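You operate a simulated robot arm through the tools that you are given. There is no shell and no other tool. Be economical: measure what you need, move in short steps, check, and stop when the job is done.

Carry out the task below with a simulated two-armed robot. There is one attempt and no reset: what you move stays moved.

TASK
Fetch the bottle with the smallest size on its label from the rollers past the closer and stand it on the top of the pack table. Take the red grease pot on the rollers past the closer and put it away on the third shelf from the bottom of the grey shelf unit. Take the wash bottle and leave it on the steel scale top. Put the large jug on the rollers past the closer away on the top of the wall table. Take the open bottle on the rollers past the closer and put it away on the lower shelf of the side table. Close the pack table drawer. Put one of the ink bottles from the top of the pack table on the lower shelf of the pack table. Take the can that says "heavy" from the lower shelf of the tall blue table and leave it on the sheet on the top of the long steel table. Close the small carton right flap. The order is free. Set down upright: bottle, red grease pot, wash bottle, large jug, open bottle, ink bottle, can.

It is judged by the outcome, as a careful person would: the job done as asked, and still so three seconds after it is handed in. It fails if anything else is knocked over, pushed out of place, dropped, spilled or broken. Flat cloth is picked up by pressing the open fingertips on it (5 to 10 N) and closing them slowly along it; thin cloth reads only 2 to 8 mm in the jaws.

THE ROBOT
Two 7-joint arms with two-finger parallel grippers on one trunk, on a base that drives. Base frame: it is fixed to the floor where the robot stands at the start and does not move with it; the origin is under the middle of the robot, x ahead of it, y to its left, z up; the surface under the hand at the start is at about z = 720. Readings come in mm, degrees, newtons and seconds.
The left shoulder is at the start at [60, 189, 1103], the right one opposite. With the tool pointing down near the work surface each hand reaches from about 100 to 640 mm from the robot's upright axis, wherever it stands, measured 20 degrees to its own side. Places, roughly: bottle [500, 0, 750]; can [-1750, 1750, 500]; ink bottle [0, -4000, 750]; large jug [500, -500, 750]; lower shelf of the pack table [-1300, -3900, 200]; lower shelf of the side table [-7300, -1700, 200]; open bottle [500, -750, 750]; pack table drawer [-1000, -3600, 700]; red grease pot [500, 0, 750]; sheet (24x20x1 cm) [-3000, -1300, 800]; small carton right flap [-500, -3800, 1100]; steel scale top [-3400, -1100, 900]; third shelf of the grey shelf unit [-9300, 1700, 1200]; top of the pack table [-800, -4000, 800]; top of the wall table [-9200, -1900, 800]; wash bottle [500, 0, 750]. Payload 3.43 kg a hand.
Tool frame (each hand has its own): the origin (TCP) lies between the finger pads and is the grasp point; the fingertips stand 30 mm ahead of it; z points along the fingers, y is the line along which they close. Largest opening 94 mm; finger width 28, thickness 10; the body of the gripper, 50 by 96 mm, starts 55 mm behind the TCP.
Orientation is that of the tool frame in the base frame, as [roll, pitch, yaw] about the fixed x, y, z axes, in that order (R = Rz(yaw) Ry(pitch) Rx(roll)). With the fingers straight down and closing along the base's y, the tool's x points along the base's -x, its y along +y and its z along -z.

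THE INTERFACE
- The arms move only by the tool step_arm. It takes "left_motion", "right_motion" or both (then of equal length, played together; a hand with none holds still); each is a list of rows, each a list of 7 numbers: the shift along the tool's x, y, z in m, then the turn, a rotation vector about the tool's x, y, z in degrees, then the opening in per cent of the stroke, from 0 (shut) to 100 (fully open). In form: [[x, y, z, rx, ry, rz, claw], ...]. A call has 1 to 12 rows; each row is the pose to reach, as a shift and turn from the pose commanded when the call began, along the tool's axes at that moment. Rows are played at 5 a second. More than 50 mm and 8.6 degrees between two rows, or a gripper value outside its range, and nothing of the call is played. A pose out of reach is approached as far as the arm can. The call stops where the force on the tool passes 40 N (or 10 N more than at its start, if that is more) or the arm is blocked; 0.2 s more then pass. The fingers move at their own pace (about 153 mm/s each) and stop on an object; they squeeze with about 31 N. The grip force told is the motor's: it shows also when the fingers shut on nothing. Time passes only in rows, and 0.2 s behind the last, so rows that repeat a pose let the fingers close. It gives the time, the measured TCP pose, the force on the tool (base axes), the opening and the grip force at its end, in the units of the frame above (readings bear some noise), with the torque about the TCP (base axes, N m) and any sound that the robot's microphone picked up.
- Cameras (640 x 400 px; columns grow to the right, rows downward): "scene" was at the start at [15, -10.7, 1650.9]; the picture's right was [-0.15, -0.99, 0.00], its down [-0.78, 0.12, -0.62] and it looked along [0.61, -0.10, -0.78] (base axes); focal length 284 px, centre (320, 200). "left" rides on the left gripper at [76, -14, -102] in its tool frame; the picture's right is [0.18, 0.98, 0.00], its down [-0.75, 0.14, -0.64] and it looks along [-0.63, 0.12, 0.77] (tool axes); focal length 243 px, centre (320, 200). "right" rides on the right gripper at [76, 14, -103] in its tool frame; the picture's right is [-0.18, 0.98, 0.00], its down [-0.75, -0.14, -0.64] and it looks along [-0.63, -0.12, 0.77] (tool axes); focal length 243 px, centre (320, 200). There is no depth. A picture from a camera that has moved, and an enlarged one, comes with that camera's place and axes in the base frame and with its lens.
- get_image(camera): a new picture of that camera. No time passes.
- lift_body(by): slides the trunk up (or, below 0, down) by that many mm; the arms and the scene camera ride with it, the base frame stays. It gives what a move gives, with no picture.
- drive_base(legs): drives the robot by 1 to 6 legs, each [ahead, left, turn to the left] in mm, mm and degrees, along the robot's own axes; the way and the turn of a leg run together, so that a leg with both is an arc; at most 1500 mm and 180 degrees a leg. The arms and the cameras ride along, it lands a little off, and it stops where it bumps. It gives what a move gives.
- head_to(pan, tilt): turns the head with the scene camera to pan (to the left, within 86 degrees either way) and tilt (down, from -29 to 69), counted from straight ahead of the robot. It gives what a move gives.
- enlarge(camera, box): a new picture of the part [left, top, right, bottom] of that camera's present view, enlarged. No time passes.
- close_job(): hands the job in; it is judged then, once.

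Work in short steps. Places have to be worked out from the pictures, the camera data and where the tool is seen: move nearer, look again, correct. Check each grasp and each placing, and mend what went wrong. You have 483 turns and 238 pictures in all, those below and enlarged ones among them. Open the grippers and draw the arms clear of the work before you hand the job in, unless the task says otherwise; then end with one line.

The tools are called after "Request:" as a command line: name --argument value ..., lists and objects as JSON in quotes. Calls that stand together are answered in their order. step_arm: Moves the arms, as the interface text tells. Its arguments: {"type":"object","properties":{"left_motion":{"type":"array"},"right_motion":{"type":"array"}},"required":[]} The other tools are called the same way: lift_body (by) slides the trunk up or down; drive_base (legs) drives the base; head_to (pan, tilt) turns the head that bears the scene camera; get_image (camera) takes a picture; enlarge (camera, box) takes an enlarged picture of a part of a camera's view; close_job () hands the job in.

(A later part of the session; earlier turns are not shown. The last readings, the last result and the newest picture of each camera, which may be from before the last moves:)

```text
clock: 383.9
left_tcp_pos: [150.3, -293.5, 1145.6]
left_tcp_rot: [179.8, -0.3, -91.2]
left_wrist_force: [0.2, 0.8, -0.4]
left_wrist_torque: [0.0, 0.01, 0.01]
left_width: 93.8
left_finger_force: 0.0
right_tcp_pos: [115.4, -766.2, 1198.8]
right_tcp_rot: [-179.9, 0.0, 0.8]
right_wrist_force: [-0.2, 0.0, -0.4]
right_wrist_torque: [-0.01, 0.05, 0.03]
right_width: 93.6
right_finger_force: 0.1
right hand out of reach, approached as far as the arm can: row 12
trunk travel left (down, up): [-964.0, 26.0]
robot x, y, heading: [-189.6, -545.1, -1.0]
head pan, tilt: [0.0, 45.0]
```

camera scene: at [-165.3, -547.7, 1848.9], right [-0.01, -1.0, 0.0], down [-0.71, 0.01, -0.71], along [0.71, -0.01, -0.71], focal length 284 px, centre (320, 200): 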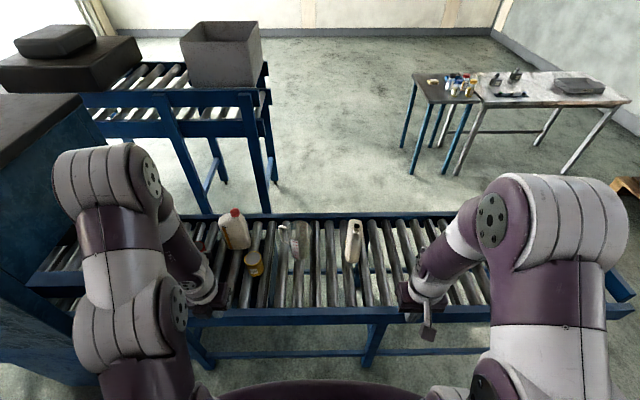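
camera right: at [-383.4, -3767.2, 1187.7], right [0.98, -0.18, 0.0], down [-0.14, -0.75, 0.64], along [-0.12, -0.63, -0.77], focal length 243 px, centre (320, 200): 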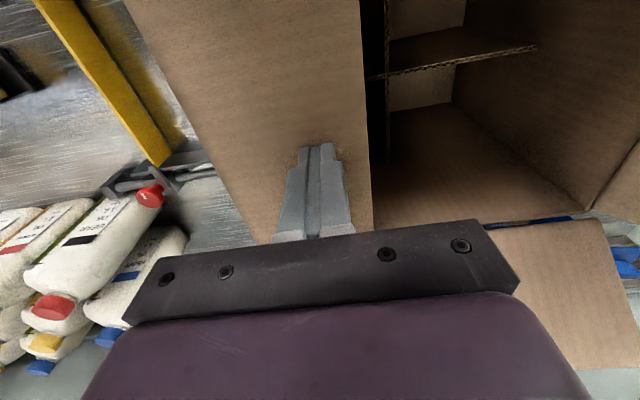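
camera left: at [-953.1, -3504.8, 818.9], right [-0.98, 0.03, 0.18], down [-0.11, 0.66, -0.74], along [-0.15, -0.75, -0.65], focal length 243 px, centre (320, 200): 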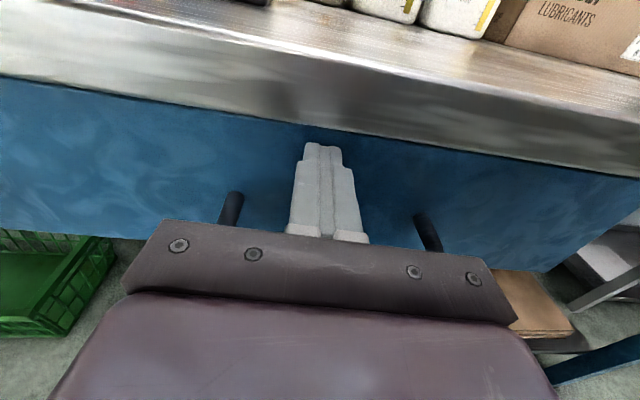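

I back off 250 mm, then level the right tool while extending it; the left hand goes up a bit.

Request:
drive_base --legs '[[-260, 0, 1]]'

Request:
step_arm --left_motion '[[0, 0, -0.02, 0, 0, 0, 100], [0, 0, -0.04, 0, 0, 0, 100], [0, 0, -0.06, 0, 0, 0, 100], [0, 0, -0.08, 0, 0, 0, 100], [0, 0, -0.1, 0, 0, 0, 100], [0, 0, -0.12, 0, 0, 0, 100], [0, 0, -0.12, 0, 0, 0, 100], [0, 0, -0.12, 0, 0, 0, 100], [0, 0, -0.12, 0, 0, 0, 100], [0, 0, -0.12, 0, 0, 0, 100], [0, 0, -0.12, 0, 0, 0, 100], [0, 0, -0.12, 0, 0, 0, 100]]' --right_motion '[[0.03, 0, 0, 0, 7, 0, 100], [0.06, 0, 0.01, 0, 14, 0, 100], [0.09, 0, 0.02, 0, 22, 0, 100], [0.12, 0, 0.03, 0, 30, 0, 100], [0.15, 0, 0.04, 0, 38, 0, 100], [0.18, 0, 0.04, 0, 46, 0, 100], [0.21, 0, 0.04, 0, 54, 0, 100], [0.24, 0, 0.04, 0, 62, 0, 100], [0.27, 0, 0.04, 0, 70, 0, 100], [0.3, 0, 0.04, 0, 77, 0, 100], [0.32, 0, 0.04, 0, 84, 0, 100], [0.33, 0, 0.04, 0, 90, 0, 100]]'

Request:
get_image --camera "right"

```text
clock: 385.8
left_tcp_pos: [-116.4, -286.7, 1144.0]
left_tcp_rot: [179.7, -0.3, -90.4]
left_wrist_force: [-0.4, -0.6, 0.5]
left_wrist_torque: [-0.02, -0.02, -0.05]
left_width: 94.0
left_finger_force: 0.0
right_tcp_pos: [-144.7, -759.8, 1198.5]
right_tcp_rot: [-179.9, 0.1, 1.7]
right_wrist_force: [0.3, -0.4, 0.3]
right_wrist_torque: [-0.01, 0.03, 0.01]
right_width: 94.1
right_finger_force: 0.0
trunk travel left (down, up): [-964.0, 26.0]
robot x, y, heading: [-453.6, -544.0, 0.1]
head pan, tilt: [0.0, 45.0]
```

```text
clock: 388.4
left_tcp_pos: [-114.5, -287.3, 1265.5]
left_tcp_rot: [179.7, -0.4, -90.3]
left_wrist_force: [0.7, 0.5, -0.3]
left_wrist_torque: [0.01, 0.01, 0.0]
left_width: 93.8
left_finger_force: 0.1
right_tcp_pos: [186.9, -788.0, 1158.3]
right_tcp_rot: [-145.9, -89.7, -30.8]
right_wrist_force: [1.6, 0.0, 0.3]
right_wrist_torque: [-0.03, -0.05, 0.01]
right_width: 94.1
right_finger_force: 0.1
right hand out of reach, approached as far as the arm can: row 4, 5, 7, 8, 9, 10, 11, 12
trunk travel left (down, up): [-964.0, 26.0]
robot x, y, heading: [-451.9, -545.8, -0.1]
head pan, tilt: [0.0, 45.0]
```

```text
139 pictures are left
camera right: at [84.8, -806.4, 1234.7], right [0.06, -0.98, -0.19], down [-0.65, 0.11, -0.75], along [0.76, 0.16, -0.63], focal length 243 px, centre (320, 200)
```

right: 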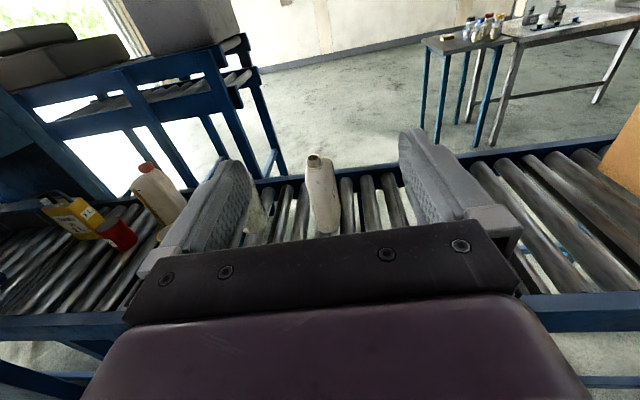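

Right tool is level, camera up. I lower the trunk so the TCP is at z≈815 and move in sideways/ahead.

Request:
lift_body --by -343

Request:
drive_base --legs '[[200, 92, 0]]'

Request:
get_image --camera "right"

Request:
get_image --camera "scene"

```text
clock: 391.8
left_tcp_pos: [-117.0, -285.5, 923.3]
left_tcp_rot: [179.9, -0.3, -90.4]
left_wrist_force: [0.9, 0.5, -0.3]
left_wrist_torque: [0.01, 0.0, -0.01]
left_width: 93.8
left_finger_force: 0.0
right_tcp_pos: [183.6, -786.3, 817.5]
right_tcp_rot: [-147.0, -89.7, -29.6]
right_wrist_force: [0.6, 0.0, -0.1]
right_wrist_torque: [0.01, 0.0, -0.03]
right_width: 94.1
right_finger_force: 0.1
trunk travel left (down, up): [-621.0, 369.0]
robot x, y, heading: [-452.7, -547.3, -0.1]
head pan, tilt: [0.0, 45.0]
```

```text
clock: 393.5
left_tcp_pos: [86.8, -193.6, 923.8]
left_tcp_rot: [180.0, -0.3, -90.4]
left_wrist_force: [0.0, -0.1, 0.9]
left_wrist_torque: [-0.03, -0.02, 0.0]
left_width: 94.4
left_finger_force: 0.2
right_tcp_pos: [388.5, -697.0, 816.9]
right_tcp_rot: [-155.2, -89.7, -21.6]
right_wrist_force: [-0.9, 0.2, 0.7]
right_wrist_torque: [-0.03, 0.0, 0.04]
right_width: 93.9
right_finger_force: 0.1
trunk travel left (down, up): [-621.0, 369.0]
robot x, y, heading: [-244.8, -453.7, -0.5]
head pan, tilt: [0.0, 45.0]
```

```text
138 pictures are left
camera right: at [285.8, -714.9, 892.5], right [0.05, -0.98, -0.19], down [-0.65, 0.11, -0.75], along [0.76, 0.16, -0.63], focal length 243 px, centre (320, 200)
```

right: 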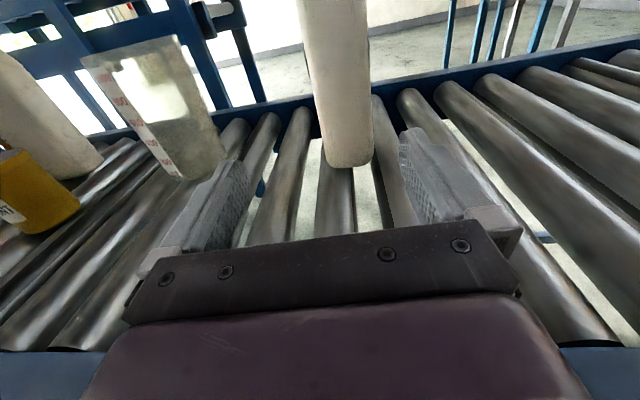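

```text
137 pictures are left
camera scene: at [-225.5, -453.2, 1505.8], right [0.0, -1.0, 0.0], down [-0.71, 0.0, -0.71], along [0.71, 0.0, -0.71], focal length 284 px, centre (320, 200)
```

scene: 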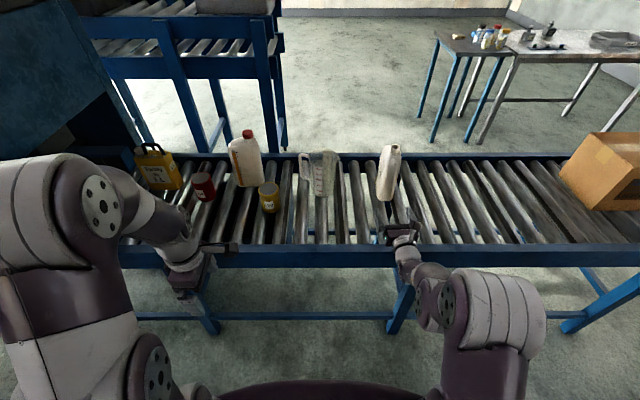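

Bottle centre y≈-704. I drive the last 215 mm and close on it.

Request:
drive_base --legs '[[212, -5, 0]]'

Request:
get_image --camera "right"

```text
clock: 395.1
left_tcp_pos: [302.4, -201.4, 922.5]
left_tcp_rot: [179.8, -0.3, -90.6]
left_wrist_force: [1.4, 0.5, -0.5]
left_wrist_torque: [0.01, 0.01, 0.01]
left_width: 93.8
left_finger_force: 0.1
right_tcp_pos: [600.8, -701.9, 817.2]
right_tcp_rot: [-152.3, -89.7, -24.5]
right_wrist_force: [-0.1, 0.2, -0.8]
right_wrist_torque: [-0.03, 0.0, 0.02]
right_width: 93.8
right_finger_force: 0.1
trunk travel left (down, up): [-621.0, 369.0]
robot x, y, heading: [-37.5, -459.0, -0.0]
head pan, tilt: [0.0, 45.0]
```

```text
136 pictures are left
camera right: at [499.9, -721.3, 892.3], right [0.05, -0.98, -0.19], down [-0.65, 0.11, -0.75], along [0.76, 0.16, -0.63], focal length 243 px, centre (320, 200)
```

right: 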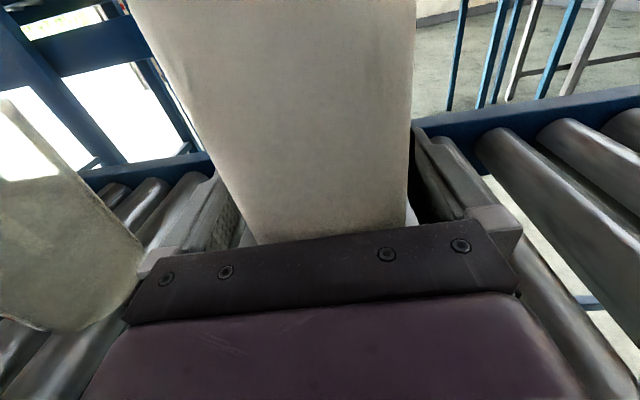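

Request:
step_arm --right_motion '[[0, 0, 0, 0, 0, 0, 60], [0, 0, 0, 0, 0, 0, 20], [0, 0, 0, 0, 0, 0, 0], [0, 0, 0, 0, 0, 0, 0], [0, 0, 0, 0, 0, 0, 0]]'

Request:
lift_body --by 30

Request:
get_image --camera "scene"

```text
clock: 396.3
left_tcp_pos: [301.4, -200.8, 923.9]
left_tcp_rot: [179.8, -0.3, -90.4]
left_wrist_force: [-0.2, -0.2, 0.8]
left_wrist_torque: [0.03, 0.0, 0.0]
left_width: 93.9
left_finger_force: 0.1
right_tcp_pos: [601.7, -701.8, 817.5]
right_tcp_rot: [-149.2, -89.8, -27.6]
right_wrist_force: [-1.1, -0.3, -0.1]
right_wrist_torque: [0.01, 0.11, 0.04]
right_width: 67.2
right_finger_force: 31.1
trunk travel left (down, up): [-621.0, 369.0]
robot x, y, heading: [-31.6, -461.5, -0.3]
head pan, tilt: [0.0, 45.0]
```

```text
clock: 397.1
left_tcp_pos: [302.3, -201.0, 952.2]
left_tcp_rot: [179.9, -0.3, -90.5]
left_wrist_force: [0.5, 0.2, 0.4]
left_wrist_torque: [0.0, 0.04, 0.02]
left_width: 94.1
left_finger_force: 0.0
right_tcp_pos: [601.7, -701.9, 846.4]
right_tcp_rot: [-152.6, -89.7, -24.4]
right_wrist_force: [0.3, 0.4, -3.2]
right_wrist_torque: [0.06, -0.01, 0.0]
right_width: 67.1
right_finger_force: 31.2
trunk travel left (down, up): [-651.0, 339.0]
robot x, y, heading: [-37.5, -459.4, -0.3]
head pan, tilt: [0.0, 45.0]
```

```text
135 pictures are left
camera scene: at [-11.1, -459.5, 1535.8], right [0.0, -1.0, 0.0], down [-0.71, 0.0, -0.71], along [0.71, 0.0, -0.71], focal length 284 px, centre (320, 200)
```

scene: 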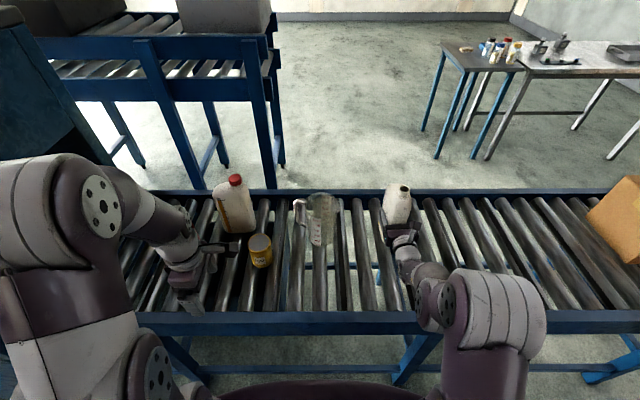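

Held (≈3 N). I raise 130 mm, shift right 120 mm and slightly ahead so the left hand can reach the jug.

Request:
lift_body --by 130

Request:
drive_base --legs '[[25, -120, 0]]'

Request:
head_to --pan 8 --tilt 48

Request:
enlarge --camera "scene" --box '[200, 150, 420, 310]'

```text
clock: 398.7
left_tcp_pos: [301.5, -201.3, 1082.3]
left_tcp_rot: [179.8, -0.3, -90.5]
left_wrist_force: [-0.1, 1.4, -0.7]
left_wrist_torque: [0.0, 0.01, 0.0]
left_width: 93.9
left_finger_force: 0.1
right_tcp_pos: [601.9, -702.4, 977.5]
right_tcp_rot: [-151.3, -89.7, -25.4]
right_wrist_force: [1.0, -0.2, -4.0]
right_wrist_torque: [-0.01, 0.0, -0.03]
right_width: 66.6
right_finger_force: 31.2
trunk travel left (down, up): [-781.0, 209.0]
robot x, y, heading: [-32.2, -461.1, 0.1]
head pan, tilt: [0.0, 45.0]
```

```text
clock: 399.9
left_tcp_pos: [328.2, -318.8, 1082.0]
left_tcp_rot: [180.0, -0.4, -90.5]
left_wrist_force: [0.1, -0.7, 0.7]
left_wrist_torque: [-0.01, 0.02, -0.01]
left_width: 94.1
left_finger_force: 0.0
right_tcp_pos: [627.5, -821.3, 977.8]
right_tcp_rot: [-154.8, -89.7, -22.1]
right_wrist_force: [0.8, -0.5, -2.3]
right_wrist_torque: [-0.03, 0.03, 0.02]
right_width: 67.1
right_finger_force: 31.1
trunk travel left (down, up): [-781.0, 209.0]
robot x, y, heading: [-7.7, -577.1, 0.0]
head pan, tilt: [0.0, 45.0]
```

```text
clock: 400.6
left_tcp_pos: [326.8, -319.2, 1083.9]
left_tcp_rot: [179.8, -0.3, -90.6]
left_wrist_force: [0.3, 0.3, -0.1]
left_wrist_torque: [0.03, -0.01, 0.02]
left_width: 94.0
left_finger_force: 0.0
right_tcp_pos: [626.9, -821.8, 976.6]
right_tcp_rot: [-146.7, -89.6, -30.3]
right_wrist_force: [-0.3, -0.5, -3.3]
right_wrist_torque: [-0.02, 0.02, 0.04]
right_width: 66.7
right_finger_force: 30.9
trunk travel left (down, up): [-781.0, 209.0]
robot x, y, heading: [-8.2, -578.8, -0.0]
head pan, tilt: [8.0, 48.0]
```

```text
2.50 times, centred on (310, 230) of scene
camera zoom: at [11.0, -568.7, 1661.6], right [0.14, -0.99, 0.0], down [-0.74, -0.1, -0.67], along [0.66, 0.09, -0.74], focal length 710 px, centre (345, 125)
```

zoom: 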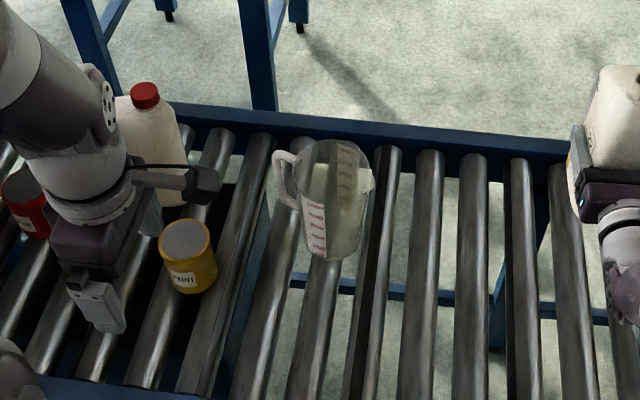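

Jug: base ≈(614,-467), rim z≈900, front rim at x≈560. I bring the left hand above the front rim.

Request:
step_arm --left_motion '[[0.025, -0.039, 0, 0, 0, 0, 100], [0.05, -0.078, 0, 0, 0, 0, 100], [0.075, -0.117, 0, 0, 0, 0, 100], [0.1, -0.156, 0.01, 0, 0, 0, 100], [0.126, -0.195, 0.03, 0, 0, 0, 100], [0.151, -0.233, 0.05, 0, 0, 0, 100], [0.151, -0.233, 0.05, 0, 0, 0, 100]]'

Request:
get_image --camera "left"

Request:
enlarge --camera "scene" --box '[230, 150, 430, 300]'

```text
refused: row 5 steps farther than a row can; nothing moved
```

```text
133 pictures are left
camera left: at [340.5, -395.4, 1185.2], right [-0.98, -0.18, 0.0], down [-0.13, 0.76, 0.64], along [-0.11, 0.63, -0.77], focal length 243 px, centre (320, 200)
```

left: 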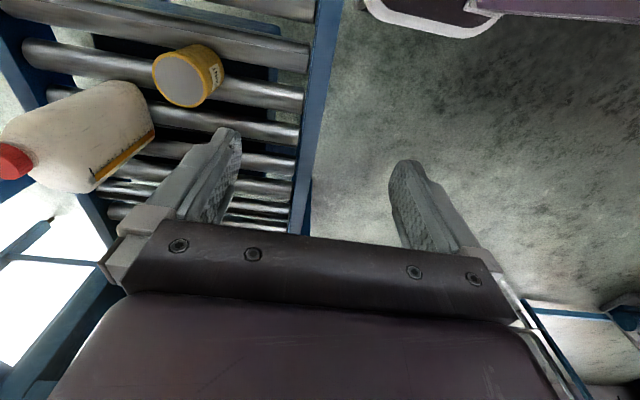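

```text
2.67 times, centred on (330, 225) of scene
camera zoom: at [11.0, -568.7, 1661.6], right [0.14, -0.99, 0.0], down [-0.74, -0.1, -0.67], along [0.66, 0.09, -0.74], focal length 757 px, centre (293, 133)
```

zoom: 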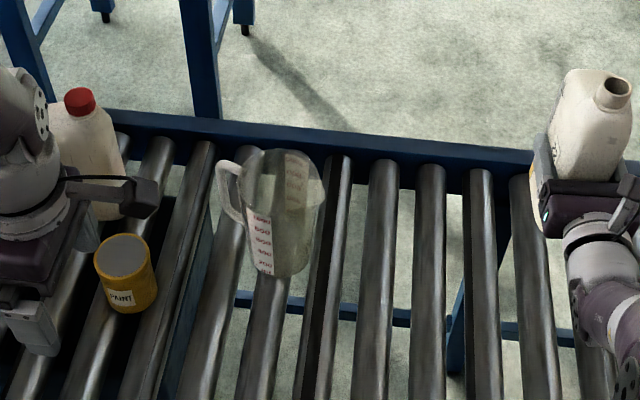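

Row spacing was too large; I resend with finer rows.

Request:
step_arm --left_motion '[[0.02, -0.03, 0, 0, 0, 0, 100], [0.04, -0.06, 0, 0, 0, 0, 100], [0.06, -0.09, 0, 0, 0, 0, 100], [0.08, -0.12, 0, 0, 0, 0, 100], [0.1, -0.15, 0.01, 0, 0, 0, 100], [0.12, -0.18, 0.02, 0, 0, 0, 100], [0.14, -0.21, 0.04, 0, 0, 0, 100], [0.151, -0.233, 0.05, 0, 0, 0, 100], [0.151, -0.233, 0.05, 0, 0, 0, 100]]'

Request:
get_image --camera "left"

Request:
enlarge --camera "scene" --box '[230, 150, 430, 300]'

```text
clock: 402.6
left_tcp_pos: [559.6, -472.3, 1032.7]
left_tcp_rot: [179.9, -0.2, -90.5]
left_wrist_force: [-1.0, -0.6, -0.6]
left_wrist_torque: [0.02, 0.01, -0.02]
left_width: 94.0
left_finger_force: 0.0
right_tcp_pos: [626.6, -821.2, 976.4]
right_tcp_rot: [-149.0, -89.7, -27.8]
right_wrist_force: [0.0, 0.0, -3.3]
right_wrist_torque: [0.0, 0.03, 0.01]
right_width: 67.1
right_finger_force: 30.9
trunk travel left (down, up): [-781.0, 209.0]
robot x, y, heading: [-5.5, -577.2, -0.0]
head pan, tilt: [8.0, 48.0]
```

```text
131 pictures are left
camera left: at [573.3, -547.7, 1134.9], right [-0.98, -0.18, 0.0], down [-0.13, 0.76, 0.64], along [-0.11, 0.63, -0.77], focal length 243 px, centre (320, 200)
```

left: 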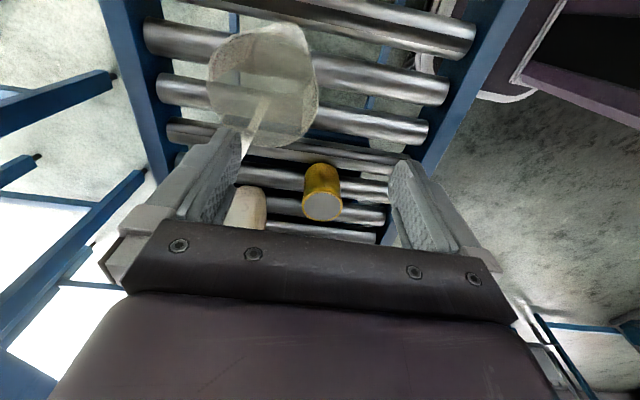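

```text
2.67 times, centred on (330, 225) of scene
camera zoom: at [10.0, -567.5, 1661.6], right [0.14, -0.99, 0.0], down [-0.74, -0.1, -0.67], along [0.66, 0.09, -0.74], focal length 757 px, centre (293, 133)
```

zoom: 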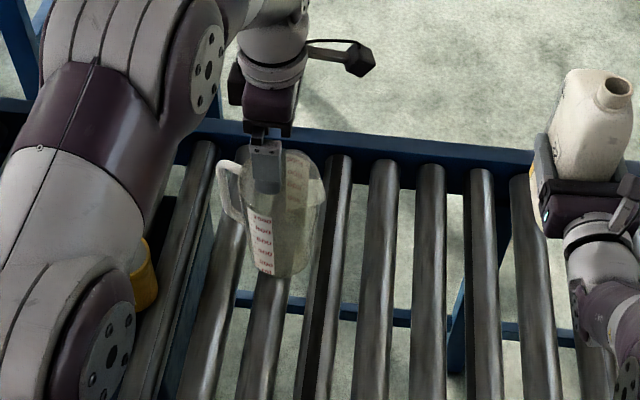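

Front rim is at ≈(562,-472): aligned. I descend to z≈893 and close on the rim wall.

Request:
step_arm --left_motion '[[0, -0.002, 0.04, 0, 0, 0, 100], [0, -0.002, 0.08, 0, 0, 0, 100], [0, -0.002, 0.11, 0, 0, 0, 100], [0, -0.002, 0.13, 0, 0, 0, 100], [0, -0.002, 0.14, 0, 0, 0, 100], [0, -0.002, 0.14, 0, 0, 0, 60], [0, -0.002, 0.14, 0, 0, 0, 30], [0, -0.002, 0.14, 0, 0, 0, 10], [0, -0.002, 0.14, 0, 0, 0, 0], [0, -0.002, 0.14, 0, 0, 0, 0]]'

Request:
get_image --camera "left"

Request:
enlarge --camera "scene" --box '[230, 150, 430, 300]'

```text
clock: 404.8
left_tcp_pos: [561.1, -474.6, 893.1]
left_tcp_rot: [-180.0, -0.2, -90.5]
left_wrist_force: [1.1, 0.9, 3.7]
left_wrist_torque: [0.08, -0.58, 0.04]
left_width: 7.5
left_finger_force: 31.0
right_tcp_pos: [626.6, -821.5, 976.5]
right_tcp_rot: [-149.3, -89.7, -27.5]
right_wrist_force: [0.9, 0.0, -4.1]
right_wrist_torque: [-0.02, 0.05, 0.0]
right_width: 66.8
right_finger_force: 30.9
trunk travel left (down, up): [-781.0, 209.0]
robot x, y, heading: [-6.6, -578.0, -0.1]
head pan, tilt: [8.0, 48.0]
```

```text
129 pictures are left
camera left: at [574.7, -550.1, 995.5], right [-0.98, -0.18, 0.0], down [-0.13, 0.76, 0.64], along [-0.11, 0.63, -0.77], focal length 243 px, centre (320, 200)
```

left: 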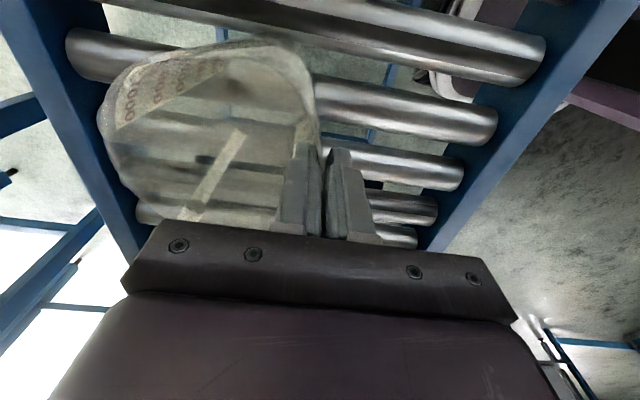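

```text
2.67 times, centred on (330, 225) of scene
camera zoom: at [10.3, -567.6, 1661.7], right [0.14, -0.99, 0.0], down [-0.74, -0.1, -0.67], along [0.66, 0.09, -0.74], focal length 757 px, centre (293, 133)
```

zoom: 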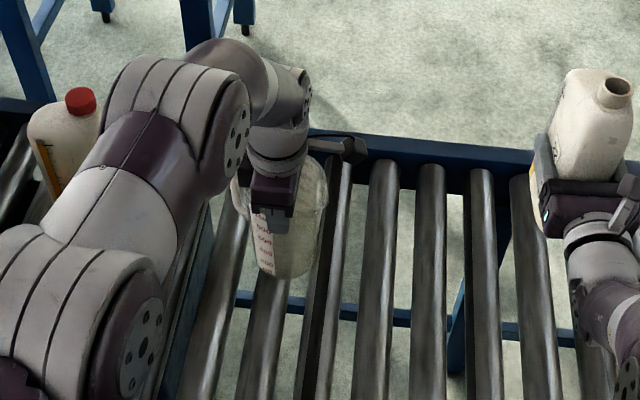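

Rim wall gripped (7.5 mm). I lift 60 mm and check the load and attitude.

Request:
step_arm --left_motion '[[0, 0, -0.01, 0, 0, 0, 0], [0, 0, -0.03, 0, 0, 0, 0], [0, 0, -0.06, 0, 0, 0, 0], [0, 0, -0.1, 0, 0, 0, 0]]'

Request:
get_image --camera "scene"

```text
clock: 405.8
left_tcp_pos: [557.6, -472.9, 991.4]
left_tcp_rot: [179.9, -0.3, -90.5]
left_wrist_force: [0.0, 0.0, -0.4]
left_wrist_torque: [-0.04, 0.07, 0.01]
left_width: 7.4
left_finger_force: 31.1
right_tcp_pos: [626.6, -820.4, 977.5]
right_tcp_rot: [-146.9, -89.8, -30.0]
right_wrist_force: [-1.3, 0.4, -3.7]
right_wrist_torque: [-0.02, 0.01, 0.01]
right_width: 67.0
right_finger_force: 30.5
trunk travel left (down, up): [-781.0, 209.0]
robot x, y, heading: [-3.7, -576.1, -0.3]
head pan, tilt: [8.0, 48.0]
```

```text
127 pictures are left
camera scene: at [9.7, -567.7, 1661.6], right [0.14, -0.99, 0.0], down [-0.74, -0.1, -0.67], along [0.66, 0.09, -0.74], focal length 284 px, centre (320, 200)
```

scene: 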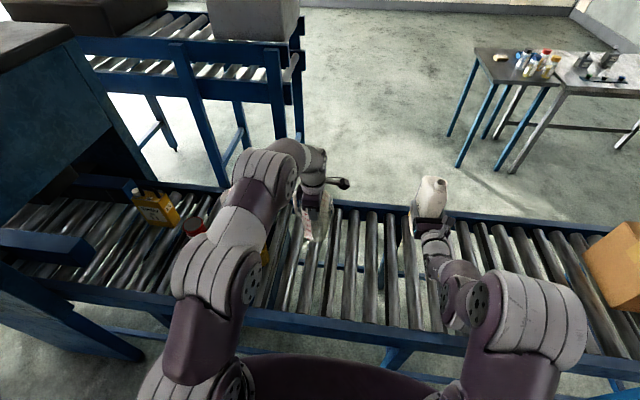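

Held; jug is light. I back off and retract the left arm before travelling.

Request:
drive_base --legs '[[-350, 0, 0]]'

Request:
step_arm --left_motion '[[-0.03, 0.035, 0, 0, 0, 0, 0], [-0.06, 0.07, 0, 0, 0, 0, 0], [-0.09, 0.105, 0, 0, 0, 0, 0], [-0.12, 0.14, 0, 0, 0, 0, 0], [-0.14, 0.175, 0, 0, 0, 0, 0], [-0.15, 0.21, 0, 0, 0, 0, 0]]'

Request:
drive_base --legs '[[0, 0, -90], [1500, 0, 0], [345, 0, 0], [0, 0, -90], [1500, 0, 0], [1500, 0, 0]]'

Request:
head_to --pan 0 --tilt 20

Request:
get_image --camera "scene"

```text
clock: 408.0
left_tcp_pos: [217.7, -471.5, 990.1]
left_tcp_rot: [-180.0, -0.3, -90.4]
left_wrist_force: [0.6, -0.7, -2.2]
left_wrist_torque: [-0.03, 0.06, -0.02]
left_width: 7.2
left_finger_force: 31.0
right_tcp_pos: [287.1, -818.2, 977.1]
right_tcp_rot: [-151.7, -89.7, -24.9]
right_wrist_force: [-0.1, 0.9, -3.2]
right_wrist_torque: [-0.01, 0.02, -0.01]
right_width: 66.7
right_finger_force: 30.8
trunk travel left (down, up): [-781.0, 209.0]
robot x, y, heading: [-352.3, -577.2, -0.1]
head pan, tilt: [8.0, 48.0]
```

```text
clock: 409.4
left_tcp_pos: [5.9, -318.4, 990.0]
left_tcp_rot: [179.9, -0.2, -90.4]
left_wrist_force: [0.1, -1.3, -0.9]
left_wrist_torque: [-0.01, 0.04, 0.0]
left_width: 6.9
left_finger_force: 30.8
right_tcp_pos: [286.2, -818.1, 978.1]
right_tcp_rot: [-151.1, -89.8, -25.6]
right_wrist_force: [-0.7, -0.3, -4.2]
right_wrist_torque: [0.0, 0.05, 0.02]
right_width: 66.8
right_finger_force: 31.6
trunk travel left (down, up): [-781.0, 209.0]
robot x, y, heading: [-347.0, -575.9, -0.0]
head pan, tilt: [8.0, 48.0]
```

```text
clock: 440.3
left_tcp_pos: [-3659.2, -2761.3, 989.8]
left_tcp_rot: [179.8, -0.3, 92.1]
left_wrist_force: [0.5, -0.4, -0.1]
left_wrist_torque: [-0.01, -0.03, 0.03]
left_width: 6.4
left_finger_force: 31.1
right_tcp_pos: [-3961.4, -2272.2, 977.6]
right_tcp_rot: [-152.5, -89.7, 158.4]
right_wrist_force: [0.7, -0.4, -3.0]
right_wrist_torque: [0.0, -0.01, 0.01]
right_width: 66.7
right_finger_force: 30.7
trunk travel left (down, up): [-781.0, 209.0]
robot x, y, heading: [-3316.3, -2481.9, -177.8]
head pan, tilt: [8.0, 48.0]
```

```text
clock: 441.2
left_tcp_pos: [-3660.6, -2760.9, 989.0]
left_tcp_rot: [179.8, -0.4, 92.2]
left_wrist_force: [-0.2, -0.5, -1.7]
left_wrist_torque: [0.05, -0.07, -0.01]
left_width: 6.4
left_finger_force: 31.1
right_tcp_pos: [-3963.1, -2273.1, 976.6]
right_tcp_rot: [-153.3, -89.7, 159.1]
right_wrist_force: [-0.4, 0.1, -3.6]
right_wrist_torque: [-0.01, -0.02, 0.01]
right_width: 66.9
right_finger_force: 30.9
trunk travel left (down, up): [-781.0, 209.0]
robot x, y, heading: [-3314.5, -2483.7, -177.5]
head pan, tilt: [0.0, 20.0]
```

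```text
126 pictures are left
camera scene: at [-3349.4, -2485.7, 1704.4], right [-0.04, 1.0, 0.0], down [0.34, 0.01, -0.94], along [-0.94, -0.04, -0.34], focal length 284 px, centre (320, 200)
```

scene: 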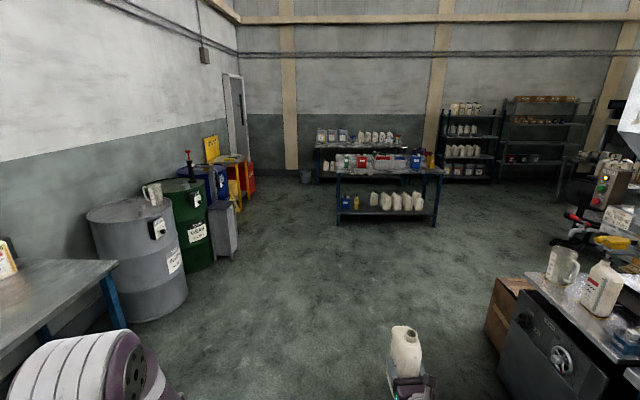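

Side table front at x≈-7150 (y −2400…−1000), wall table behind it. I drive nearer.

Request:
drive_base --legs '[[0, 0, -2.5], [1400, 0, 0], [1250, 500, 0]]'

Request:
head_to --pan 0 --tilt 28

Request:
get_image --camera "scene"

```text
clock: 455.1
left_tcp_pos: [-6333.9, -3255.3, 989.1]
left_tcp_rot: [180.0, -0.2, 89.9]
left_wrist_force: [0.2, -0.5, -0.9]
left_wrist_torque: [-0.01, -0.05, 0.0]
left_width: 6.3
left_finger_force: 30.9
right_tcp_pos: [-6618.0, -2757.0, 976.3]
right_tcp_rot: [-153.5, -89.7, 157.1]
right_wrist_force: [-0.8, -0.4, -3.1]
right_wrist_torque: [0.02, 0.0, 0.01]
right_width: 66.9
right_finger_force: 31.0
trunk travel left (down, up): [-781.0, 209.0]
robot x, y, heading: [-5980.7, -2992.3, -179.7]
head pan, tilt: [0.0, 20.0]
```

```text
clock: 455.7
left_tcp_pos: [-6334.7, -3255.9, 988.5]
left_tcp_rot: [179.8, -0.3, 90.0]
left_wrist_force: [0.1, -0.3, -0.2]
left_wrist_torque: [-0.01, -0.08, 0.02]
left_width: 6.4
left_finger_force: 30.6
right_tcp_pos: [-6619.2, -2756.3, 975.2]
right_tcp_rot: [-155.4, -89.6, 159.2]
right_wrist_force: [-0.2, 1.1, -3.3]
right_wrist_torque: [-0.01, -0.02, 0.02]
right_width: 66.9
right_finger_force: 31.3
trunk travel left (down, up): [-781.0, 209.0]
robot x, y, heading: [-5981.3, -2993.2, -179.4]
head pan, tilt: [0.0, 28.0]
```

```text
125 pictures are left
camera scene: at [-6012.1, -2992.7, 1691.6], right [-0.01, 1.0, 0.0], down [0.47, 0.0, -0.88], along [-0.88, 0.0, -0.47], focal length 284 px, centre (320, 200)
```

scene: 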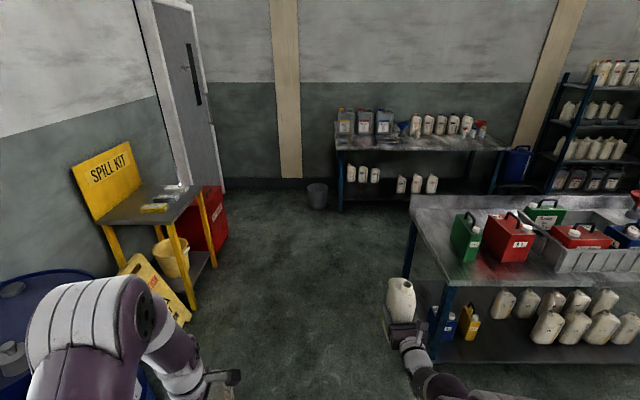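

I went to the wrong side (heading 180: left is −y). I move right to face the side table's shelf.

Request:
drive_base --legs '[[0, -1150, 0]]'

Request:
head_to --pan 0 --tilt 32

Request:
get_image --camera "scene"

Request:
enlarge --camera "scene" --box '[180, 120, 500, 320]'

```text
clock: 461.7
left_tcp_pos: [-6348.1, -2087.6, 988.9]
left_tcp_rot: [179.9, -0.3, 91.4]
left_wrist_force: [0.3, 0.0, -0.8]
left_wrist_torque: [0.07, -0.08, 0.02]
left_width: 6.3
left_finger_force: 31.1
right_tcp_pos: [-6644.1, -1595.9, 975.6]
right_tcp_rot: [-154.6, -89.7, 159.6]
right_wrist_force: [0.4, 0.8, -3.8]
right_wrist_torque: [0.01, 0.0, 0.0]
right_width: 66.6
right_finger_force: 31.1
trunk travel left (down, up): [-781.0, 209.0]
robot x, y, heading: [-6003.3, -1815.6, -178.2]
head pan, tilt: [0.0, 28.0]
```

```text
clock: 462.4
left_tcp_pos: [-6349.7, -2088.1, 989.8]
left_tcp_rot: [179.9, -0.3, 91.3]
left_wrist_force: [0.2, -0.9, -0.9]
left_wrist_torque: [-0.01, -0.05, 0.02]
left_width: 6.2
left_finger_force: 31.2
right_tcp_pos: [-6643.7, -1595.4, 976.8]
right_tcp_rot: [-154.6, -89.6, 159.6]
right_wrist_force: [-0.1, -0.4, -3.3]
right_wrist_torque: [0.02, -0.04, 0.02]
right_width: 66.7
right_finger_force: 30.8
trunk travel left (down, up): [-781.0, 209.0]
robot x, y, heading: [-6002.1, -1820.1, -178.3]
head pan, tilt: [0.0, 32.0]
```

```text
124 pictures are left
camera scene: at [-6030.7, -1816.8, 1685.3], right [-0.03, 1.0, 0.0], down [0.53, 0.02, -0.85], along [-0.85, -0.03, -0.53], focal length 284 px, centre (320, 200)
```

scene: 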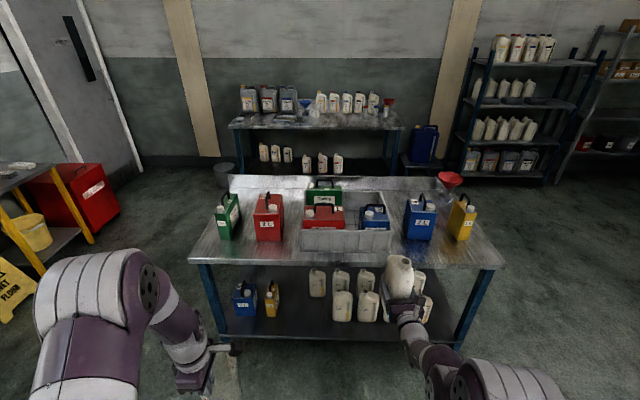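

```text
2.00 times, centred on (340, 220) of scene
camera zoom: at [-6030.7, -1816.8, 1685.3], right [-0.03, 1.0, 0.0], down [0.53, 0.02, -0.85], along [-0.85, -0.03, -0.53], focal length 568 px, centre (280, 160)
```

zoom: 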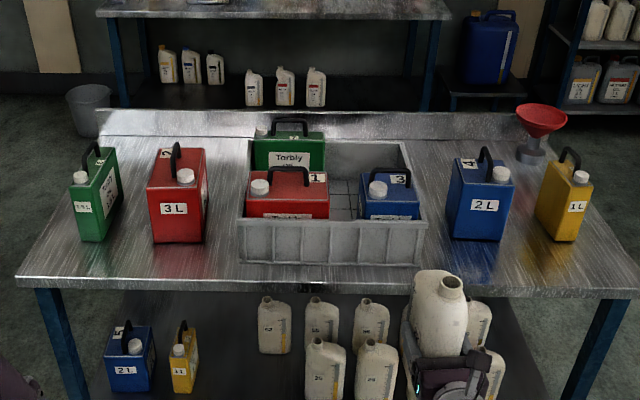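

Free place on the lower shelf: front row between the yellow can and the numbered bottles, ≈(-7080,-1990). I align, raise the jug hand a bit, and lower the trunk.

Request:
drive_base --legs '[[0, 395, -1.8]]'

Request:
step_arm --left_motion '[[0, 0, -0.03, 0, 0, 0, 0], [0, 0, -0.06, 0, 0, 0, 0], [0, 0, -0.09, 0, 0, 0, 0], [0, 0, -0.11, 0, 0, 0, 0]]'

Request:
lift_body --by -400

Request:
lift_body --by -220

Request:
drive_base --legs '[[150, 0, 0]]'

Request:
get_image --camera "right"

Request:
get_image --camera "scene"

```text
clock: 464.8
left_tcp_pos: [-6349.3, -2470.0, 989.9]
left_tcp_rot: [179.8, -0.3, 89.8]
left_wrist_force: [-0.2, -0.6, -1.4]
left_wrist_torque: [0.0, -0.06, 0.01]
left_width: 6.3
left_finger_force: 30.6
right_tcp_pos: [-6631.8, -1970.7, 976.3]
right_tcp_rot: [-154.0, -89.6, 157.5]
right_wrist_force: [0.1, 0.2, -2.5]
right_wrist_torque: [0.03, 0.0, -0.05]
right_width: 66.6
right_finger_force: 31.1
trunk travel left (down, up): [-781.0, 209.0]
robot x, y, heading: [-5996.4, -2205.4, -179.8]
head pan, tilt: [0.0, 32.0]
```

```text
clock: 465.8
left_tcp_pos: [-6349.5, -2470.4, 1097.0]
left_tcp_rot: [179.9, -0.3, 89.9]
left_wrist_force: [-0.4, -0.1, -1.4]
left_wrist_torque: [0.04, -0.05, 0.0]
left_width: 6.3
left_finger_force: 30.5
right_tcp_pos: [-6630.6, -1970.1, 977.3]
right_tcp_rot: [-151.8, -89.6, 155.3]
right_wrist_force: [0.3, 0.3, -2.8]
right_wrist_torque: [0.02, -0.02, 0.02]
right_width: 66.6
right_finger_force: 31.2
trunk travel left (down, up): [-781.0, 209.0]
robot x, y, heading: [-5995.5, -2207.4, -179.9]
head pan, tilt: [0.0, 32.0]
```

```text
clock: 469.6
left_tcp_pos: [-6349.8, -2469.4, 697.5]
left_tcp_rot: [179.9, -0.3, 89.8]
left_wrist_force: [0.7, 0.5, -1.2]
left_wrist_torque: [0.02, -0.06, 0.0]
left_width: 6.4
left_finger_force: 31.4
right_tcp_pos: [-6630.1, -1971.1, 576.8]
right_tcp_rot: [-155.3, -89.6, 158.8]
right_wrist_force: [-0.9, 0.0, -4.6]
right_wrist_torque: [0.0, 0.0, 0.02]
right_width: 66.8
right_finger_force: 30.2
trunk travel left (down, up): [-381.0, 609.0]
robot x, y, heading: [-5995.3, -2210.8, -179.8]
head pan, tilt: [0.0, 32.0]
```

```text
clock: 472.0
left_tcp_pos: [-6349.5, -2470.1, 476.4]
left_tcp_rot: [179.9, -0.4, 89.8]
left_wrist_force: [0.4, 0.0, -0.7]
left_wrist_torque: [0.03, -0.05, -0.01]
left_width: 6.2
left_finger_force: 30.8
right_tcp_pos: [-6630.2, -1970.3, 355.8]
right_tcp_rot: [-155.1, -89.5, 158.5]
right_wrist_force: [0.3, 0.1, -3.4]
right_wrist_torque: [-0.01, 0.01, 0.0]
right_width: 66.6
right_finger_force: 30.9
trunk travel left (down, up): [-161.0, 829.0]
robot x, y, heading: [-5995.1, -2209.3, -179.7]
head pan, tilt: [0.0, 32.0]
```

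```text
clock: 473.4
left_tcp_pos: [-6502.2, -2472.2, 476.2]
left_tcp_rot: [179.9, -0.3, 90.1]
left_wrist_force: [-0.2, 0.0, -1.1]
left_wrist_torque: [0.03, -0.08, 0.02]
left_width: 6.4
left_finger_force: 30.6
right_tcp_pos: [-6783.8, -1972.7, 356.7]
right_tcp_rot: [-155.5, -89.5, 159.3]
right_wrist_force: [0.9, -0.2, -3.4]
right_wrist_torque: [-0.02, -0.04, 0.03]
right_width: 66.8
right_finger_force: 31.1
trunk travel left (down, up): [-161.0, 829.0]
robot x, y, heading: [-6148.1, -2206.8, -179.7]
head pan, tilt: [0.0, 32.0]
```

```text
122 pictures are left
camera right: at [-6684.7, -1950.1, 432.1], right [-0.06, 0.98, -0.19], down [0.65, -0.1, -0.75], along [-0.75, -0.17, -0.64], focal length 243 px, centre (320, 200)
```

right: 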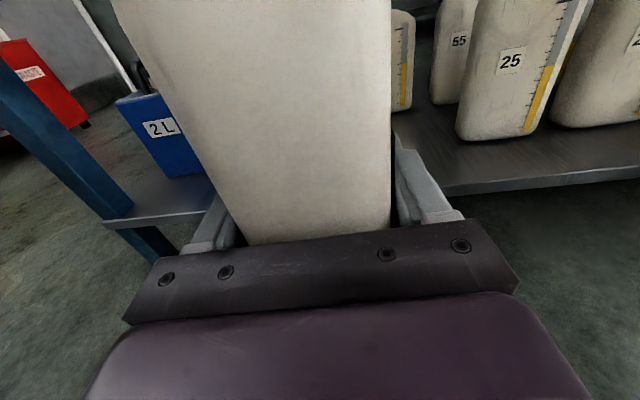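

```text
121 pictures are left
camera scene: at [-6177.2, -2208.1, 1065.2], right [-0.01, 1.0, 0.0], down [0.53, 0.0, -0.85], along [-0.85, 0.0, -0.53], focal length 284 px, centre (320, 200)
```

scene: 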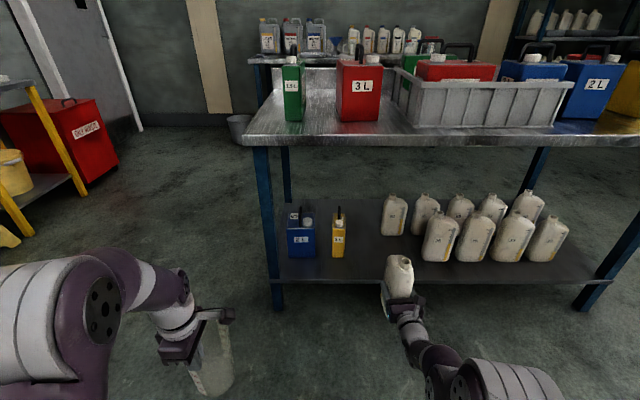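

Shelf edge ≈x −6990, z≈160; gap between yellow can (y −2094) and bottle 25 (y −1752). I drive in 290 mm.

Request:
drive_base --legs '[[290, 0, 0]]'

Request:
lift_body --by -70

Request:
get_image --camera "scene"

Request:
get_image --camera "right"

```text
clock: 475.4
left_tcp_pos: [-6793.3, -2473.5, 477.2]
left_tcp_rot: [179.9, -0.3, 90.0]
left_wrist_force: [-0.1, 0.4, -1.2]
left_wrist_torque: [-0.02, -0.08, -0.02]
left_width: 6.1
left_finger_force: 30.6
right_tcp_pos: [-7075.5, -1974.1, 357.5]
right_tcp_rot: [-156.3, -89.6, 160.2]
right_wrist_force: [0.3, 0.4, -3.2]
right_wrist_torque: [-0.01, -0.04, -0.01]
right_width: 66.7
right_finger_force: 31.2
trunk travel left (down, up): [-161.0, 829.0]
robot x, y, heading: [-6437.7, -2208.4, -179.8]
head pan, tilt: [0.0, 32.0]
```

```text
clock: 476.5
left_tcp_pos: [-6792.5, -2474.2, 407.7]
left_tcp_rot: [-179.9, -0.3, 90.0]
left_wrist_force: [0.2, -0.3, -2.1]
left_wrist_torque: [0.02, -0.04, -0.02]
left_width: 6.0
left_finger_force: 31.1
right_tcp_pos: [-7078.1, -1973.8, 294.5]
right_tcp_rot: [4.6, -89.4, -0.9]
right_wrist_force: [-6.1, 0.7, 28.6]
right_wrist_torque: [-0.02, 0.17, -0.04]
right_width: 67.3
right_finger_force: 31.1
trunk travel left (down, up): [-91.0, 899.0]
robot x, y, heading: [-6432.9, -2214.1, -179.5]
head pan, tilt: [0.0, 32.0]
```

```text
120 pictures are left
camera scene: at [-6465.6, -2211.0, 995.8], right [-0.01, 1.0, 0.0], down [0.53, 0.0, -0.85], along [-0.85, 0.0, -0.53], focal length 284 px, centre (320, 200)
```

scene: 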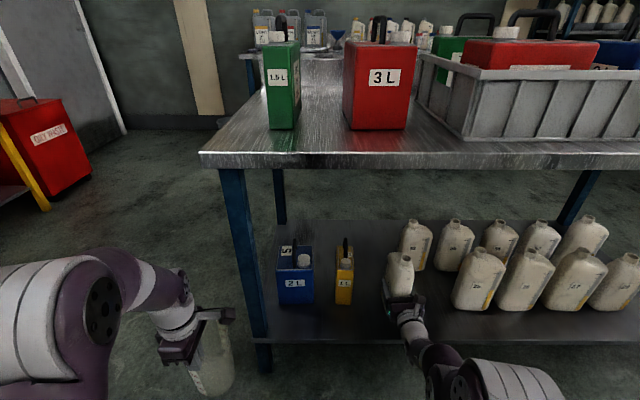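

```text
119 pictures are left
camera right: at [-6976.7, -1951.9, 368.6], right [-0.06, 0.98, -0.18], down [0.64, -0.1, -0.76], along [-0.76, -0.17, -0.62], focal length 243 px, centre (320, 200)
```

right: 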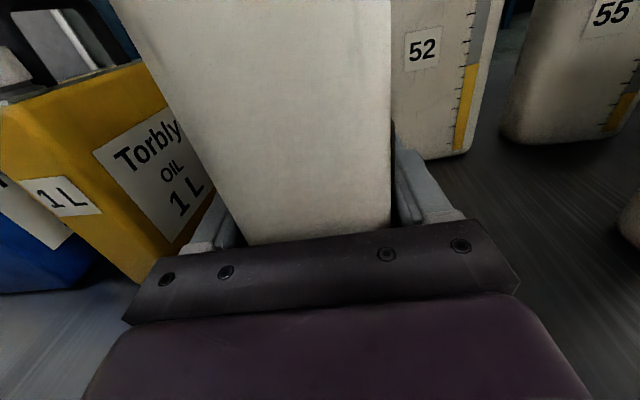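

Contact at TCP ≈297 (shelf ≈200). Clearances are fine; I relieve a little and open.

Request:
lift_body --by 4

Request:
step_arm --right_motion '[[0, 0, 0, 0, 0, 0, 72], [0, 0, 0, 0, 0, 0, 80], [0, 0, 0, 0, 0, 0, 100], [0, 0, 0, 0, 0, 0, 100]]'

Request:
get_image --camera "right"

```text
clock: 477.0
left_tcp_pos: [-6793.2, -2473.9, 411.5]
left_tcp_rot: [180.0, -0.4, 90.0]
left_wrist_force: [0.2, 0.3, -1.5]
left_wrist_torque: [0.04, -0.06, -0.01]
left_width: 6.1
left_finger_force: 31.3
right_tcp_pos: [-7075.6, -1973.0, 294.1]
right_tcp_rot: [-154.5, -89.8, 158.2]
right_wrist_force: [-7.7, 0.7, 22.8]
right_wrist_torque: [0.06, -0.02, -0.03]
right_width: 66.8
right_finger_force: 31.1
trunk travel left (down, up): [-95.0, 895.0]
robot x, y, heading: [-6441.0, -2209.7, -179.7]
head pan, tilt: [0.0, 32.0]
```

```text
clock: 478.0
left_tcp_pos: [-6793.9, -2473.8, 410.3]
left_tcp_rot: [179.9, -0.4, 90.0]
left_wrist_force: [0.3, 0.4, -1.5]
left_wrist_torque: [0.03, -0.05, 0.0]
left_width: 6.2
left_finger_force: 30.8
right_tcp_pos: [-7076.7, -1974.5, 290.2]
right_tcp_rot: [-157.9, -89.7, 161.6]
right_wrist_force: [-0.2, -0.1, -0.8]
right_wrist_torque: [0.0, 0.01, 0.03]
right_width: 94.1
right_finger_force: 0.0
trunk travel left (down, up): [-95.0, 895.0]
robot x, y, heading: [-6438.7, -2206.2, -179.7]
head pan, tilt: [0.0, 32.0]
```

```text
118 pictures are left
camera right: at [-6975.8, -1951.9, 366.1], right [-0.06, 0.98, -0.19], down [0.65, -0.1, -0.75], along [-0.75, -0.17, -0.64], focal length 243 px, centre (320, 200)
```

right: 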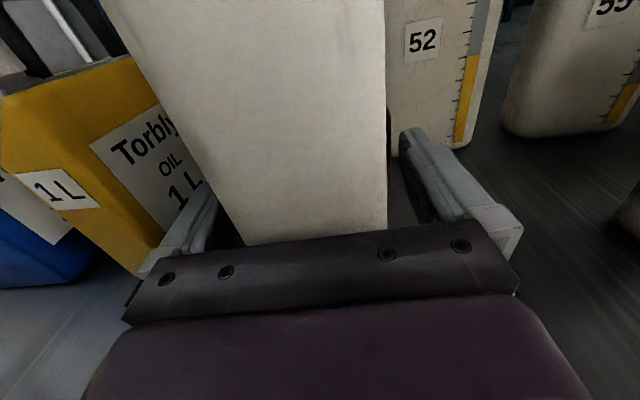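

Released. I back out along the finger direction and check.

Request:
drive_base --legs '[[-250, -14, 0]]'

Request:
get_image --camera "scene"

```text
clock: 479.8
left_tcp_pos: [-6538.5, -2458.6, 410.4]
left_tcp_rot: [179.9, -0.3, 89.8]
left_wrist_force: [0.9, -0.2, -1.4]
left_wrist_torque: [0.0, -0.03, 0.0]
left_width: 6.2
left_finger_force: 31.1
right_tcp_pos: [-6820.8, -1958.1, 290.5]
right_tcp_rot: [-157.0, -89.6, 160.5]
right_wrist_force: [0.2, -0.3, 0.3]
right_wrist_torque: [-0.02, 0.05, 0.02]
right_width: 93.9
right_finger_force: 0.2
trunk travel left (down, up): [-95.0, 895.0]
robot x, y, heading: [-6180.0, -2198.6, -179.9]
head pan, tilt: [0.0, 32.0]
```

```text
117 pictures are left
camera scene: at [-6213.4, -2195.0, 999.3], right [0.0, 1.0, 0.0], down [0.53, 0.0, -0.85], along [-0.85, 0.0, -0.53], focal length 284 px, centre (320, 200)
```

scene: 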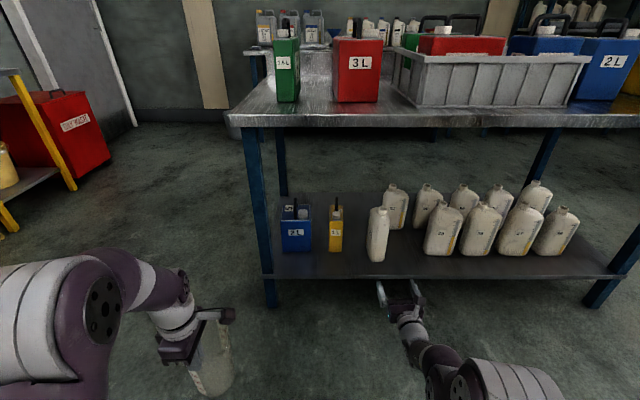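

Open bottle is placed. Now the wall table: I raise the trunk and go round the right end of the side table.

Request:
lift_body --by 400

Request:
lift_body --by 300

Request:
drive_base --legs '[[0, -1500, 0], [0, -150, 0], [1100, 0, 0], [1050, 0, 0]]'

Request:
head_to --pan 45 --tilt 28

Request:
get_image --camera "scene"

```text
clock: 483.7
left_tcp_pos: [-6539.1, -2458.0, 810.8]
left_tcp_rot: [-180.0, -0.3, 89.8]
left_wrist_force: [0.8, -0.3, -0.3]
left_wrist_torque: [0.04, -0.05, -0.02]
left_width: 6.2
left_finger_force: 31.0
right_tcp_pos: [-6820.2, -1957.3, 690.3]
right_tcp_rot: [-157.3, -89.7, 160.9]
right_wrist_force: [0.5, -0.1, 0.3]
right_wrist_torque: [-0.02, -0.04, -0.01]
right_width: 94.0
right_finger_force: 0.1
trunk travel left (down, up): [-495.0, 495.0]
robot x, y, heading: [-6184.5, -2196.5, -179.7]
head pan, tilt: [0.0, 32.0]
```

```text
clock: 486.7
left_tcp_pos: [-6538.4, -2457.8, 1110.5]
left_tcp_rot: [179.9, -0.3, 89.8]
left_wrist_force: [1.4, 0.5, -1.3]
left_wrist_torque: [0.06, -0.06, 0.01]
left_width: 6.4
left_finger_force: 31.4
right_tcp_pos: [-6820.6, -1957.4, 990.1]
right_tcp_rot: [-157.3, -89.5, 160.8]
right_wrist_force: [-0.2, -0.1, 0.2]
right_wrist_torque: [-0.04, -0.02, 0.01]
right_width: 93.8
right_finger_force: 0.0
trunk travel left (down, up): [-795.0, 195.0]
robot x, y, heading: [-6186.9, -2197.3, -179.9]
head pan, tilt: [0.0, 32.0]
```

```text
clock: 505.2
left_tcp_pos: [-8702.3, -798.2, 1110.1]
left_tcp_rot: [179.9, -0.4, 88.4]
left_wrist_force: [-0.9, 0.0, -0.8]
left_wrist_torque: [0.01, -0.05, 0.02]
left_width: 5.9
left_finger_force: 30.7
right_tcp_pos: [-8969.9, -291.8, 990.7]
right_tcp_rot: [-156.9, -89.6, 158.9]
right_wrist_force: [-0.7, -0.2, 0.1]
right_wrist_torque: [-0.02, 0.04, 0.02]
right_width: 94.0
right_finger_force: 0.1
trunk travel left (down, up): [-795.0, 195.0]
robot x, y, heading: [-8337.8, -540.6, 178.9]
head pan, tilt: [0.0, 32.0]
```

```text
clock: 506.4
left_tcp_pos: [-8701.2, -797.2, 1110.8]
left_tcp_rot: [179.8, -0.3, 88.4]
left_wrist_force: [-0.4, -0.8, -2.6]
left_wrist_torque: [0.01, -0.08, 0.01]
left_width: 5.6
left_finger_force: 30.9
right_tcp_pos: [-8970.0, -291.4, 990.6]
right_tcp_rot: [-157.4, -89.5, 159.4]
right_wrist_force: [0.6, 0.7, 0.4]
right_wrist_torque: [-0.04, -0.02, -0.03]
right_width: 94.0
right_finger_force: 0.0
trunk travel left (down, up): [-795.0, 195.0]
robot x, y, heading: [-8336.7, -542.6, 178.9]
head pan, tilt: [45.0, 28.0]
```

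```text
116 pictures are left
camera scene: at [-8345.6, -608.1, 1705.6], right [-0.69, 0.72, 0.0], down [0.34, 0.32, -0.88], along [-0.64, -0.61, -0.47], focal length 284 px, centre (320, 200)
```

scene: 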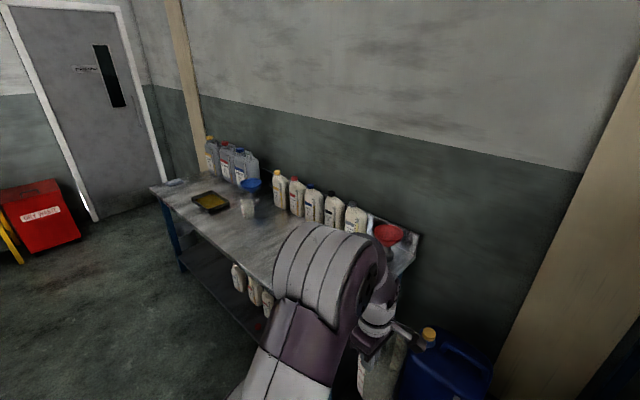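

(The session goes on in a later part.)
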